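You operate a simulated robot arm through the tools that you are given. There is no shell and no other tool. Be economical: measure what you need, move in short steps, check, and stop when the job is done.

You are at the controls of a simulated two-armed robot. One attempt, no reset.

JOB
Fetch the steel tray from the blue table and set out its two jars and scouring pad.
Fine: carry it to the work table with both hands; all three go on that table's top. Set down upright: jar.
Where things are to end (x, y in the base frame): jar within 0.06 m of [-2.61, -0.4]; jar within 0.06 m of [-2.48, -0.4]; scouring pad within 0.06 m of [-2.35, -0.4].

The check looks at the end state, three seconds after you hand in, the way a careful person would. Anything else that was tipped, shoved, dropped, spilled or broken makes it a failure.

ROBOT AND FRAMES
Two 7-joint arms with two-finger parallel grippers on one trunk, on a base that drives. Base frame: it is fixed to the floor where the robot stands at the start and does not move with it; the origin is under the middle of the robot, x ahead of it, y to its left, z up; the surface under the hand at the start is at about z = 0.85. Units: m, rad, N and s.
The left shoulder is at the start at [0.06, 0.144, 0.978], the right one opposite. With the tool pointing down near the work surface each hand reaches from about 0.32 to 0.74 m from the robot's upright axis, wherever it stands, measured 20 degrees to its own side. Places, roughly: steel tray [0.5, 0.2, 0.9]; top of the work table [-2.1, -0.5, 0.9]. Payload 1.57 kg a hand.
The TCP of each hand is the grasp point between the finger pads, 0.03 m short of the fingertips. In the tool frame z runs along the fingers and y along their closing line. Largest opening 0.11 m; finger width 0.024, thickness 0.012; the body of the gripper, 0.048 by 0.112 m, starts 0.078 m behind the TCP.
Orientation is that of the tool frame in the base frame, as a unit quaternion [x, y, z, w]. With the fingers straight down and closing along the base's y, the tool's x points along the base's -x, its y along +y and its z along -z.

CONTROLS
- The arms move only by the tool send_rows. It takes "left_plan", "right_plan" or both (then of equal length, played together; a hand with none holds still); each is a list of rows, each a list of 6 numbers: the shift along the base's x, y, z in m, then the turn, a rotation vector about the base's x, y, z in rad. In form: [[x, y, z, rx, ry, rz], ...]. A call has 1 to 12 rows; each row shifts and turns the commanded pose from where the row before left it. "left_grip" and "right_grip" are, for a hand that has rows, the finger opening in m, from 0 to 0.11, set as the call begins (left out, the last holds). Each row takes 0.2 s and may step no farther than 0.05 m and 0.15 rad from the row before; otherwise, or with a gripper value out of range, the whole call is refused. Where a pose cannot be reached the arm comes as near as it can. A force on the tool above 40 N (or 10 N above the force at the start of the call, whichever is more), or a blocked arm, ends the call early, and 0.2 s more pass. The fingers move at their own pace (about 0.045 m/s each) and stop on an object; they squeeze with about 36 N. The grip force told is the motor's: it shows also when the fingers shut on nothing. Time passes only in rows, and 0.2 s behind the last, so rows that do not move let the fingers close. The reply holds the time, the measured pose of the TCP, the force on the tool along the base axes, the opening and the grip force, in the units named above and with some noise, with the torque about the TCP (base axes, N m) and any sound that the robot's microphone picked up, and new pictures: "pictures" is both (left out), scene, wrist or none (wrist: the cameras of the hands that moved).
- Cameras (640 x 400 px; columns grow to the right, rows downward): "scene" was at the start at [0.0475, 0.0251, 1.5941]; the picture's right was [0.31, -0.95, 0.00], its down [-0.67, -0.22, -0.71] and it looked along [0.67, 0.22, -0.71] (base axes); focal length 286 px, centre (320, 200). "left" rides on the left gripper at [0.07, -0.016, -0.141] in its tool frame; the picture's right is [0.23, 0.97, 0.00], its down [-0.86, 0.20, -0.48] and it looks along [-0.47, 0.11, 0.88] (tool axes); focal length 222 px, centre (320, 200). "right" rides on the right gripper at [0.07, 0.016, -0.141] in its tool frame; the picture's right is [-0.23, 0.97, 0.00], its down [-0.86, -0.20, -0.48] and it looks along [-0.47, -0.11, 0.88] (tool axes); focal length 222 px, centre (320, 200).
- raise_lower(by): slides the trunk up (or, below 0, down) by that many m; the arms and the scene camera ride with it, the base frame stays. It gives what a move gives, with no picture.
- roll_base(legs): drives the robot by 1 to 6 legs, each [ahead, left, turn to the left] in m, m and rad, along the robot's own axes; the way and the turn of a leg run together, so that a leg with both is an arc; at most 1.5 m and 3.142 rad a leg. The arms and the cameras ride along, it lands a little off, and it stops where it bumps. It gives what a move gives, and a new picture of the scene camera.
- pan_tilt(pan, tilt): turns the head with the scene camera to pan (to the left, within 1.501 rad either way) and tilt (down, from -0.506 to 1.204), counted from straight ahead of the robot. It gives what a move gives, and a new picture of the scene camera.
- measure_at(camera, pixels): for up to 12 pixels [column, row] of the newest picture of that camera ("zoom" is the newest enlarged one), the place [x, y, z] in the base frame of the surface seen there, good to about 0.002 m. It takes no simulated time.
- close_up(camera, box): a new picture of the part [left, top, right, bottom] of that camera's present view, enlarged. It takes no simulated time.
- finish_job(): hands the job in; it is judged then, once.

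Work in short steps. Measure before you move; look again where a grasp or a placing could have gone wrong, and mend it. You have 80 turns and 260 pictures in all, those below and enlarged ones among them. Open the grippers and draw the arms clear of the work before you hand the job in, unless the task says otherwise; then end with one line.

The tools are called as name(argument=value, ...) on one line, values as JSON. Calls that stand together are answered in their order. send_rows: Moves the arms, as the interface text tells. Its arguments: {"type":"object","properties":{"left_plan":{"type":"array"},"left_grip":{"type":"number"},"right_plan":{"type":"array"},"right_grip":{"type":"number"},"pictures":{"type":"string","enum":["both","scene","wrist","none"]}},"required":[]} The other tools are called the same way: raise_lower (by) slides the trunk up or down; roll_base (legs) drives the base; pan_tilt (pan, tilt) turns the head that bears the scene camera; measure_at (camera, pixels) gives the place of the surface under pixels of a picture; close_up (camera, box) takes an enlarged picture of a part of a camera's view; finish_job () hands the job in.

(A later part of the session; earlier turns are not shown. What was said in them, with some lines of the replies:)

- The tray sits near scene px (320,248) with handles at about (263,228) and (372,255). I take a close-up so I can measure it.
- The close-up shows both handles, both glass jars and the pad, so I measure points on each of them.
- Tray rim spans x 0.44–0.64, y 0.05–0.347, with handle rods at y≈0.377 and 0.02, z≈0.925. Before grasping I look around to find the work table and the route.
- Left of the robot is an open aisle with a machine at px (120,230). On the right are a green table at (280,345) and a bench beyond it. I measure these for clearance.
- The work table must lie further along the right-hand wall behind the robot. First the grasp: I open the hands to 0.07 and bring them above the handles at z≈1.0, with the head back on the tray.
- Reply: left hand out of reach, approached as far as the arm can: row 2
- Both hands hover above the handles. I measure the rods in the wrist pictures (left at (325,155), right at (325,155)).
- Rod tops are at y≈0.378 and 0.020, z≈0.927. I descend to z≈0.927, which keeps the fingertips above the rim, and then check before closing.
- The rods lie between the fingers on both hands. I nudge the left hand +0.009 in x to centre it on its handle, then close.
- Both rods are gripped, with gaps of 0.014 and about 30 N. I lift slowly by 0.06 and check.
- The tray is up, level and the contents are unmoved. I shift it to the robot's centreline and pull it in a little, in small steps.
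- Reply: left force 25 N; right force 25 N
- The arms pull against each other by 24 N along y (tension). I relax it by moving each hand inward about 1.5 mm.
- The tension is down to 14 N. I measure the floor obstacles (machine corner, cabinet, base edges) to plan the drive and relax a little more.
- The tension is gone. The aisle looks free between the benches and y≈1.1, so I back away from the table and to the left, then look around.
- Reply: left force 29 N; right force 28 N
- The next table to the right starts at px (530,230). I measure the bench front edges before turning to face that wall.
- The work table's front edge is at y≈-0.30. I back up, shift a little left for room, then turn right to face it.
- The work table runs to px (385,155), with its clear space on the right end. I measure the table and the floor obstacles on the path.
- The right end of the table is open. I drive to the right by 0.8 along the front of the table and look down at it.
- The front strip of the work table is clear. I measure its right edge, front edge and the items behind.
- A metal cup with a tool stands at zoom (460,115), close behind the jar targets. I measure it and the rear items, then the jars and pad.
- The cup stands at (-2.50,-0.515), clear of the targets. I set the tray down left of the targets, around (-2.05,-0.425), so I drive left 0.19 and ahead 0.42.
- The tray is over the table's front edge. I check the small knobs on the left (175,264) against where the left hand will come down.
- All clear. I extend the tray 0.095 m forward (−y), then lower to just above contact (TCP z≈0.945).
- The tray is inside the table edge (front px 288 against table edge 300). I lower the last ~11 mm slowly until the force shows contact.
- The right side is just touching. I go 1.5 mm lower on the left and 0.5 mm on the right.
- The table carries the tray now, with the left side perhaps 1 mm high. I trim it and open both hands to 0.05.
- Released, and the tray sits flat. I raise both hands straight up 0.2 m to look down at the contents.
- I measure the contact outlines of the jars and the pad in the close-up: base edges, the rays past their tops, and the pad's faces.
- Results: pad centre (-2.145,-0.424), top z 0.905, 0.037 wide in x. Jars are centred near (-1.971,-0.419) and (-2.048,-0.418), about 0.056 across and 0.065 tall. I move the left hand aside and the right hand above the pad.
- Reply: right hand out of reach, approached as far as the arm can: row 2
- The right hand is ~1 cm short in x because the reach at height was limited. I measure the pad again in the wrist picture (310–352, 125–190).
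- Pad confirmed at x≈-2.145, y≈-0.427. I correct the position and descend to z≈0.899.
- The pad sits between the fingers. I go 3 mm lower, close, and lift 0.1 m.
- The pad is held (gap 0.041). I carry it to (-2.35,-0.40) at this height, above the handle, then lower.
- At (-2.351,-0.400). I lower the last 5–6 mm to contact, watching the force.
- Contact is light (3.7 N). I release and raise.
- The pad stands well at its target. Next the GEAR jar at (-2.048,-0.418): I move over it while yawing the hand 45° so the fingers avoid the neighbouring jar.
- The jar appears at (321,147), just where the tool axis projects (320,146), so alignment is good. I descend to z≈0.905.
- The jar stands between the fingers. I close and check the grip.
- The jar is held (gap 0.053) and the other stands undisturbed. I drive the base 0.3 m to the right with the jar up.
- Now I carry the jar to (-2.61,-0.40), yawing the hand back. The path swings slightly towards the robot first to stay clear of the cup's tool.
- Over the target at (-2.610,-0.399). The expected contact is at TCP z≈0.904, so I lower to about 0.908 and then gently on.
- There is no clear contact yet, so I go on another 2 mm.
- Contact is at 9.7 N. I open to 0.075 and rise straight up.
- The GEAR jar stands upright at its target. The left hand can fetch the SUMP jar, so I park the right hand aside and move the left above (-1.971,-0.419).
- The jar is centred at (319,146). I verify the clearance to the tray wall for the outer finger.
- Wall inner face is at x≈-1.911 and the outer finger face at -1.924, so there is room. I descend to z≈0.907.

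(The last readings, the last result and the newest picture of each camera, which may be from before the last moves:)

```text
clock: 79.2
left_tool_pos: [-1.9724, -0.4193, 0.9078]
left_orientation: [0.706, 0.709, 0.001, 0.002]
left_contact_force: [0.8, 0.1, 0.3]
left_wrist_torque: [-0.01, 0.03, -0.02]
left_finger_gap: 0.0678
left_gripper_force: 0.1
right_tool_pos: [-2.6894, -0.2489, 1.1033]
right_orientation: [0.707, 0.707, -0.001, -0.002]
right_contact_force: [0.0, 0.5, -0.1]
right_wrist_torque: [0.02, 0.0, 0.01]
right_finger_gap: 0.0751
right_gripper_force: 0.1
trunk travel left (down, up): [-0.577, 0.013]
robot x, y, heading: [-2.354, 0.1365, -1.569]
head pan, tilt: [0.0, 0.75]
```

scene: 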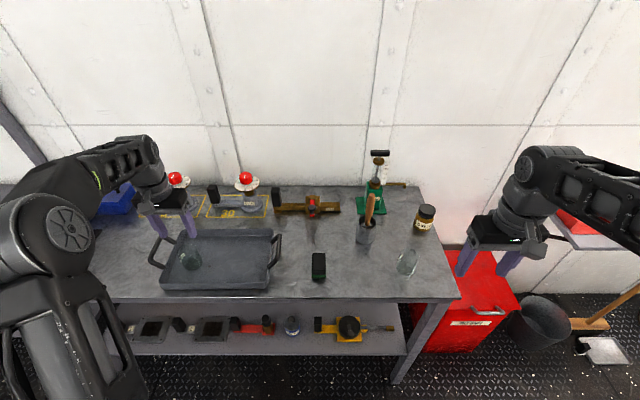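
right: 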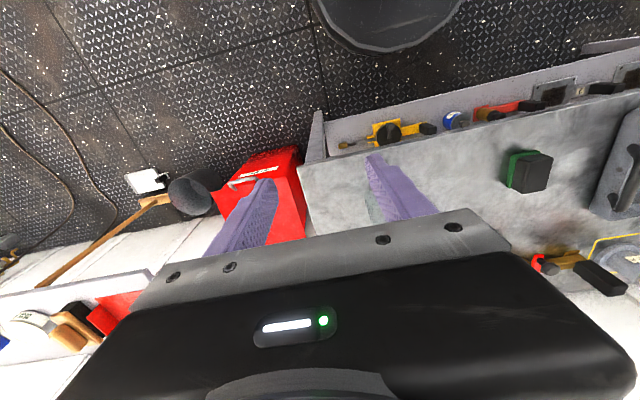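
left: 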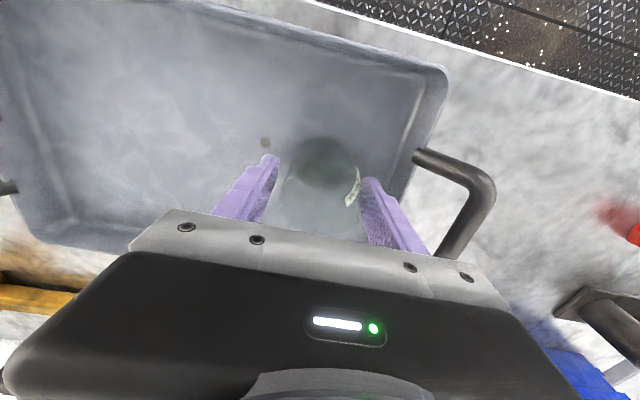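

The jar is between the fingers. I close and lift 0.118 m.

send_rows(left_plan=[[0, 0, 0, 0, 0, 0], [0, 0, 0, 0, 0, 0], [0, 0, 0, 0, 0, 0], [0, 0, 0, 0, 0, 0]], left_grip=0.0, pictures="none")

send_rows(left_plan=[[0, 0, 0.012, 0, 0, 0], [0, 0, 0.025, 0, 0, 0], [0, 0, 0.03, 0, 0, 0], [0, 0, 0.03, 0, 0, 0], [0, 0, 0.02, 0, 0, 0]], pictures="both")

```text
clock: 80.2
left_tool_pos: [-1.972, -0.4202, 0.9081]
left_orientation: [0.705, 0.709, 0.0, 0.002]
left_contact_force: [0.7, 0.4, -0.9]
left_wrist_torque: [0.02, -0.02, 0.01]
left_finger_gap: 0.0521
left_gripper_force: 35.8
right_tool_pos: [-2.687, -0.2489, 1.1015]
right_orientation: [0.707, 0.707, 0.0, -0.003]
right_contact_force: [0.1, -0.9, 0.3]
right_wrist_torque: [0.02, 0.0, -0.01]
right_finger_gap: 0.0755
right_gripper_force: 0.1
trunk travel left (down, up): [-0.577, 0.013]
robot x, y, heading: [-2.3549, 0.1381, -1.566]
head pan, tilt: [0.0, 0.75]
```

```text
clock: 81.4
left_tool_pos: [-1.975, -0.4189, 1.0236]
left_orientation: [0.706, 0.709, 0.001, 0.002]
left_contact_force: [0.0, -0.6, 0.4]
left_wrist_torque: [0.02, 0.01, 0.0]
left_finger_gap: 0.052
left_gripper_force: 36.0
right_tool_pos: [-2.689, -0.2489, 1.1026]
right_orientation: [0.707, 0.707, -0.001, -0.002]
right_contact_force: [0.8, 0.8, 0.5]
right_wrist_torque: [-0.01, -0.02, 0.0]
right_finger_gap: 0.0752
right_gripper_force: 0.0
trunk travel left (down, up): [-0.577, 0.013]
robot x, y, heading: [-2.355, 0.1387, -1.567]
head pan, tilt: [0.0, 0.75]
```

scene: 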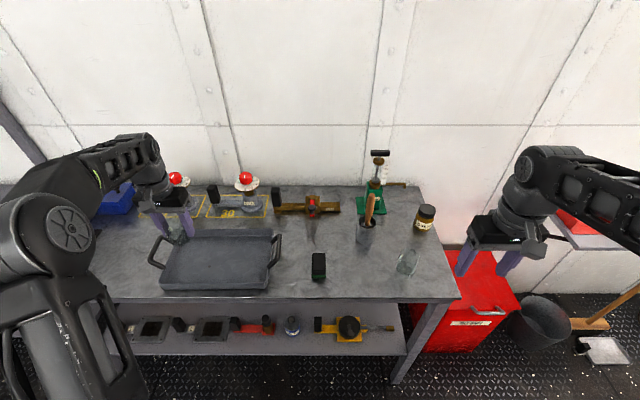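
left: 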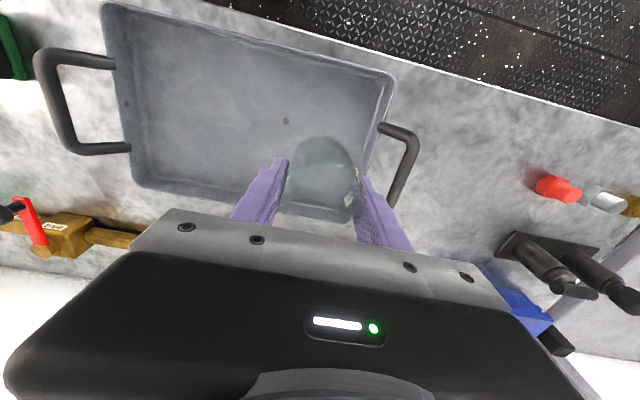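

The jar is held (gap 0.052). I carry it across at this height towards (-2.48,-0.40), in two stages.

send_rows(left_plan=[[-0.02, 0.01, 0.005, 0, 0, 0], [-0.042, 0.012, 0, 0, 0, 0], [-0.042, 0.012, 0, 0, 0, 0], [-0.042, 0, 0, 0, 0, 0], [-0.042, 0, 0, 0, 0, 0], [-0.042, 0, 0, 0, 0, 0], [-0.042, 0, 0, 0, 0, 0], [-0.042, 0, 0, 0, 0, 0], [-0.042, 0, 0, 0, 0, 0], [-0.042, 0, 0, 0, 0, 0], [0, 0, 0, 0, 0, 0]], pictures="scene")

```text
clock: 83.8
left_tool_pos: [-2.3708, -0.3849, 1.0286]
left_orientation: [0.706, 0.708, 0.001, 0.002]
left_contact_force: [0.3, 0.4, -1.3]
left_wrist_torque: [-0.02, 0.03, 0.04]
left_finger_gap: 0.0522
left_gripper_force: 36.2
right_tool_pos: [-2.688, -0.2483, 1.1024]
right_orientation: [0.707, 0.707, -0.001, -0.001]
right_contact_force: [0.9, 0.7, -0.8]
right_wrist_torque: [0.01, 0.0, 0.0]
right_finger_gap: 0.0747
right_gripper_force: 0.1
trunk travel left (down, up): [-0.577, 0.013]
robot x, y, heading: [-2.3554, 0.1396, -1.57]
head pan, tilt: [0.0, 0.75]
```

scene: 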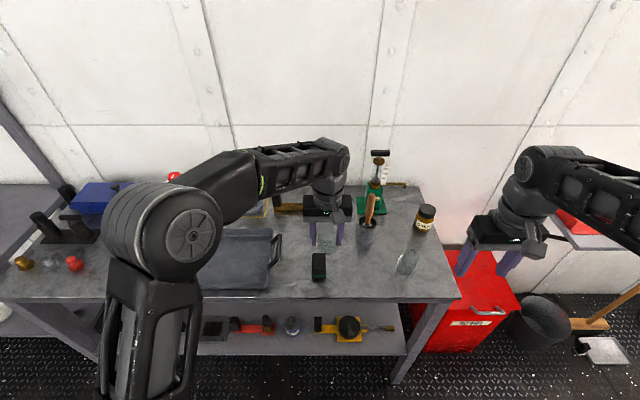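

The cup's wooden tool at (370,205) is the nearest obstacle. I measure it before going on.

measure_at(camera="scene", pixels=[[371, 197], [369, 212], [366, 222], [360, 240], [372, 238], [366, 245], [366, 192]])

```text
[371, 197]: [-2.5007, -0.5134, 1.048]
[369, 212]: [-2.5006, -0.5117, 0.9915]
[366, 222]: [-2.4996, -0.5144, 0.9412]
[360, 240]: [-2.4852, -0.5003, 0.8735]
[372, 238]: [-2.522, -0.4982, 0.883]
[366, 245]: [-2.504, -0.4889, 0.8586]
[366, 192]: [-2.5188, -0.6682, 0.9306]
```

The tool stands at y≈-0.513, about 0.08 m behind the gripper body. I continue to (-2.48,-0.40) and lower to z≈0.935.

send_rows(left_plan=[[-0.036, 0, 0, 0, 0, 0], [-0.036, -0.005, 0, 0, 0, 0], [-0.037, -0.01, 0, 0, 0, 0], [0, 0, -0.03, 0, 0, 0], [0, 0, -0.03, 0, 0, 0], [0, 0, -0.03, 0, 0, 0], [0, 0, 0, 0, 0, 0]], pictures="both")

```text
clock: 85.4
left_tool_pos: [-2.4788, -0.401, 0.9406]
left_orientation: [0.706, 0.709, 0.001, 0.003]
left_contact_force: [0.6, -1.0, 0.0]
left_wrist_torque: [-0.02, -0.02, 0.01]
left_finger_gap: 0.0523
left_gripper_force: 36.7
right_tool_pos: [-2.6873, -0.2475, 1.1015]
right_orientation: [0.707, 0.707, -0.001, -0.001]
right_contact_force: [-1.1, -0.4, -0.3]
right_wrist_torque: [0.03, -0.03, 0.0]
right_finger_gap: 0.0749
right_gripper_force: 0.2
trunk travel left (down, up): [-0.577, 0.013]
robot x, y, heading: [-2.3532, 0.138, -1.569]
head pan, tilt: [0.0, 0.75]
```

scene: 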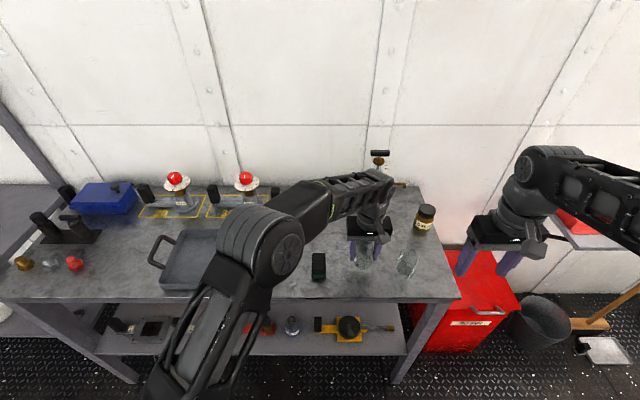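
left: 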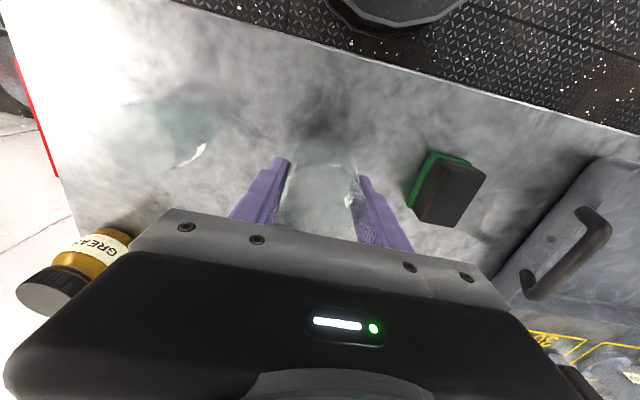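

Clear on both sides. I lower to ~0.908, then creep to contact (expected ~0.904).

send_rows(left_plan=[[0, 0, -0.018, 0, 0, 0], [0, 0, -0.01, 0, 0, 0], [0, 0, -0.004, 0, 0, 0], [0, 0, 0, 0, 0, 0]], pictures="none")

send_rows(left_plan=[[0, 0, -0.0015, 0, 0, 0], [0, 0, -0.0015, 0, 0, 0], [0, 0, -0.001, 0, 0, 0], [0, 0, 0, 0, 0, 0]], pictures="none")

```text
clock: 86.4
left_tool_pos: [-2.4798, -0.4006, 0.908]
left_orientation: [0.706, 0.709, 0.001, 0.002]
left_contact_force: [-1.5, -0.2, -0.9]
left_wrist_torque: [-0.02, 0.02, 0.02]
left_finger_gap: 0.0524
left_gripper_force: 35.9
right_tool_pos: [-2.6884, -0.2474, 1.1016]
right_orientation: [0.707, 0.707, -0.001, -0.001]
right_contact_force: [-0.4, -0.6, 0.6]
right_wrist_torque: [0.01, 0.0, 0.01]
right_finger_gap: 0.0753
right_gripper_force: 0.1
trunk travel left (down, up): [-0.577, 0.013]
robot x, y, heading: [-2.357, 0.1388, -1.566]
head pan, tilt: [0.0, 0.75]
```

```text
clock: 87.4
left_tool_pos: [-2.4798, -0.4003, 0.904]
left_orientation: [0.705, 0.709, 0.0, 0.001]
left_contact_force: [-0.3, 0.4, -0.3]
left_wrist_torque: [0.0, 0.0, -0.04]
left_finger_gap: 0.0523
left_gripper_force: 36.1
right_tool_pos: [-2.6879, -0.2499, 1.1025]
right_orientation: [0.707, 0.707, -0.001, -0.002]
right_contact_force: [0.3, -0.7, 0.4]
right_wrist_torque: [0.03, 0.03, 0.0]
right_finger_gap: 0.0748
right_gripper_force: 0.1
trunk travel left (down, up): [-0.577, 0.013]
robot x, y, heading: [-2.3532, 0.1405, -1.568]
head pan, tilt: [0.0, 0.75]
```

No contact yet, so I creep another 2 mm.

send_rows(left_plan=[[0, 0, -0.001, 0, 0, 0], [0, 0, -0.001, 0, 0, 0], [0, 0, 0, 0, 0, 0]], pictures="none")

```text
clock: 88.2
left_tool_pos: [-2.479, -0.4006, 0.9029]
left_orientation: [0.707, 0.708, -0.001, 0.003]
left_contact_force: [1.7, 0.7, 13.6]
left_wrist_torque: [0.09, 0.12, -0.01]
left_finger_gap: 0.0523
left_gripper_force: 36.2
right_tool_pos: [-2.6885, -0.2471, 1.1019]
right_orientation: [0.707, 0.707, -0.001, -0.001]
right_contact_force: [0.0, -0.2, -0.6]
right_wrist_torque: [0.0, -0.02, -0.01]
right_finger_gap: 0.0749
right_gripper_force: 0.0
trunk travel left (down, up): [-0.577, 0.013]
robot x, y, heading: [-2.3563, 0.1387, -1.57]
head pan, tilt: [0.0, 0.75]
```

The jar is on the table (13.6 N). I ease up 0.5 mm, open to 0.075, and rise.

send_rows(left_plan=[[0, 0, 0.0005, 0, 0, 0], [0, 0, 0, 0, 0, 0], [0, 0, 0, 0, 0, 0]], left_grip=0.075, pictures="none")

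send_rows(left_plan=[[0, 0, 0.02, 0, 0, 0], [0, 0, 0.04, 0, 0, 0], [0, 0, 0.04, 0, 0, 0], [0, 0.03, 0.03, 0, 0, 0], [0.03, 0.035, 0.02, 0, 0, 0], [0.03, 0.035, 0, 0, 0, 0], [0.04, 0.02, 0, 0, 0, 0]], pictures="both")

```text
clock: 89.0
left_tool_pos: [-2.4803, -0.4005, 0.9017]
left_orientation: [0.707, 0.708, 0.001, 0.002]
left_contact_force: [-0.6, 0.3, 1.0]
left_wrist_torque: [0.0, -0.01, -0.01]
left_finger_gap: 0.075
left_gripper_force: 0.1
right_tool_pos: [-2.6884, -0.248, 1.1025]
right_orientation: [0.707, 0.707, -0.001, -0.002]
right_contact_force: [0.3, 0.4, 0.7]
right_wrist_torque: [0.03, 0.01, 0.0]
right_finger_gap: 0.0749
right_gripper_force: 0.1
trunk travel left (down, up): [-0.577, 0.013]
robot x, y, heading: [-2.3527, 0.1388, -1.573]
head pan, tilt: [0.0, 0.75]
```

```text
refused: row 5 steps farther than a row can; nothing moved
```

The second call was refused because row 5 was too long. I resend it with shorter steps.

send_rows(left_plan=[[0, 0, 0.02, 0, 0, 0], [0, 0, 0.04, 0, 0, 0], [0, 0, 0.04, 0, 0, 0], [0, 0.02, 0.03, 0, 0, 0], [0.03, 0.03, 0.01, 0, 0, 0], [0.03, 0.03, 0, 0, 0, 0], [0.03, 0.03, 0, 0, 0, 0], [0.03, 0.02, 0, 0, 0, 0]], pictures="both")

```text
clock: 90.8
left_tool_pos: [-2.3612, -0.2709, 1.0429]
left_orientation: [0.705, 0.709, 0.0, 0.003]
left_contact_force: [0.8, 1.4, -0.3]
left_wrist_torque: [0.0, 0.0, -0.01]
left_finger_gap: 0.075
left_gripper_force: 0.1
right_tool_pos: [-2.6873, -0.2485, 1.1025]
right_orientation: [0.708, 0.707, -0.001, -0.001]
right_contact_force: [-0.5, 0.2, 0.3]
right_wrist_torque: [-0.03, 0.03, 0.0]
right_finger_gap: 0.075
right_gripper_force: 0.0
trunk travel left (down, up): [-0.577, 0.013]
robot x, y, heading: [-2.3536, 0.1351, -1.569]
head pan, tilt: [0.0, 0.75]
```

scene: 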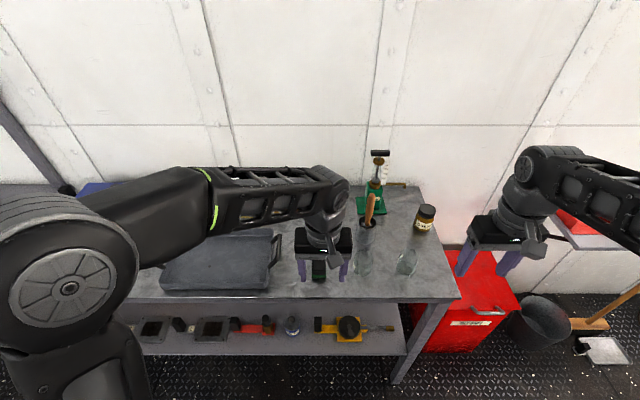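
left: 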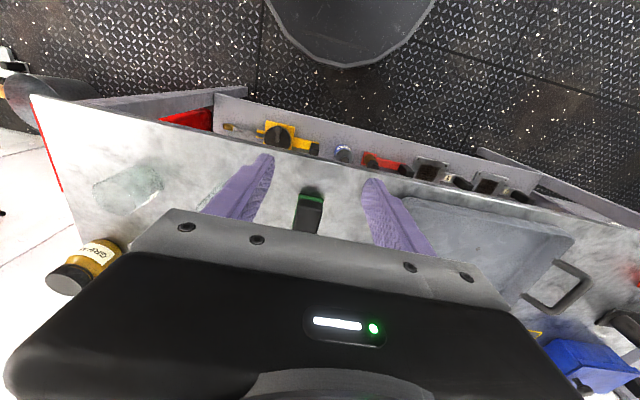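

Both jars stand upright and the hands are free. I back the base away 0.35 m so both arms clear the table, then take a close-up check.

roll_base(legs=[[-0.35, 0, 0]])

close_up(camera="scene", box=[200, 90, 460, 252])

```text
clock: 93.0
left_tool_pos: [-2.362, 0.074, 1.0433]
left_orientation: [0.706, 0.708, 0.0, 0.002]
left_contact_force: [0.7, 0.3, -0.6]
left_wrist_torque: [-0.01, -0.03, -0.01]
left_finger_gap: 0.0752
left_gripper_force: 0.1
right_tool_pos: [-2.6888, 0.0961, 1.1027]
right_orientation: [0.706, 0.708, 0.0, -0.001]
right_contact_force: [0.5, 0.5, 0.8]
right_wrist_torque: [-0.02, 0.01, -0.01]
right_finger_gap: 0.0751
right_gripper_force: 0.0
trunk travel left (down, up): [-0.577, 0.013]
robot x, y, heading: [-2.3557, 0.4825, -1.568]
head pan, tilt: [0.0, 0.75]
```

scene: 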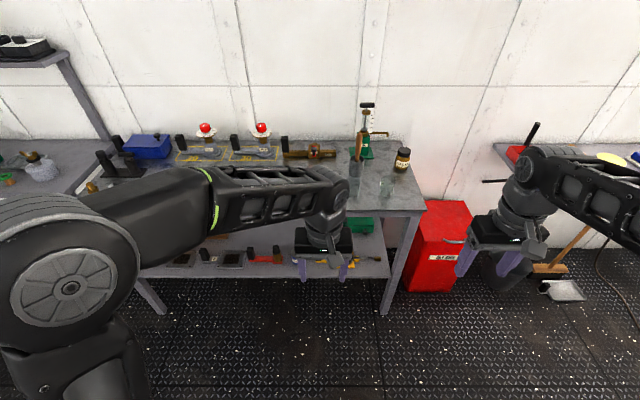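

```text
2.46 times, centred on (330, 171) of scene
```

zoom: 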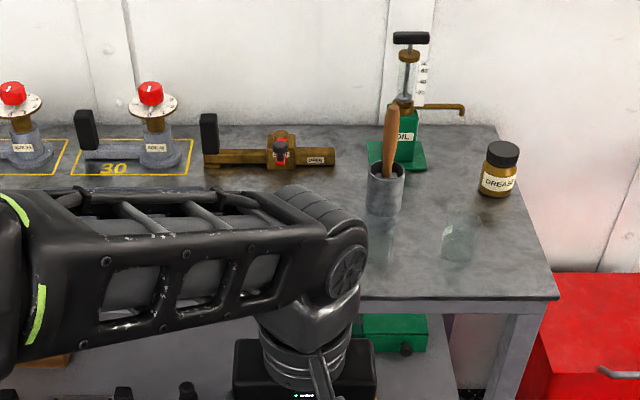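

The GEAR jar is upright at (458,242). The left arm hides the rest, so I move the left hand 0.24 m to the left and look again.

send_rows(left_plan=[[0.04, 0, 0, 0, 0, 0], [0.04, 0, 0, 0, 0, 0], [0.04, 0, 0, 0, 0, 0], [0.04, 0, 0, 0, 0, 0], [0.04, 0, 0, 0, 0, 0], [0.04, 0, 0, 0, 0, 0]], pictures="none")

close_up(camera="scene", box=[160, 100, 440, 275])

```text
clock: 94.4
left_tool_pos: [-2.1196, 0.0737, 1.0421]
left_orientation: [0.706, 0.708, 0.001, 0.001]
left_contact_force: [0.0, -0.6, -0.1]
left_wrist_torque: [-0.01, 0.0, -0.02]
left_finger_gap: 0.0748
left_gripper_force: 0.2
right_tool_pos: [-2.687, 0.0966, 1.102]
right_orientation: [0.706, 0.709, 0.0, -0.002]
right_contact_force: [-0.7, 0.2, 0.8]
right_wrist_torque: [-0.01, -0.02, 0.0]
right_finger_gap: 0.0752
right_gripper_force: 0.1
trunk travel left (down, up): [-0.577, 0.013]
robot x, y, heading: [-2.3598, 0.4856, -1.571]
head pan, tilt: [0.0, 0.75]
```

```text
2.29 times, centred on (300, 188) of scene
```

zoom: 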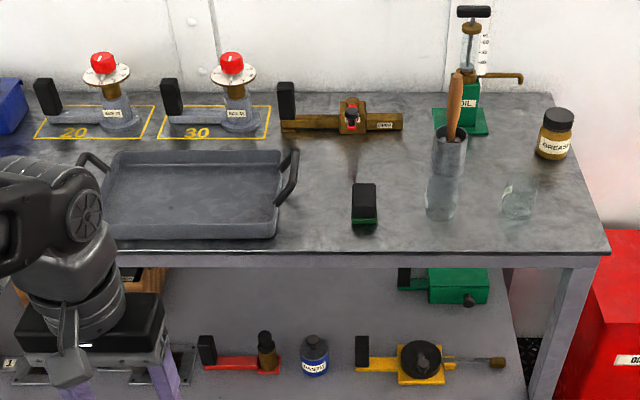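

The close-up shows both jars upright at (440,195) and (518,200), the pad at (364,203), the tray flat on the table and everything else in place. The hands are open and clear, so I hand in.

finish_job()

```text
The job is handed in.
```

The job is handed in: I carried the tray to the work table with both hands, and both jars (upright) and the scouring pad stand on its top at their targets, with nothing else disturbed in the last picture.
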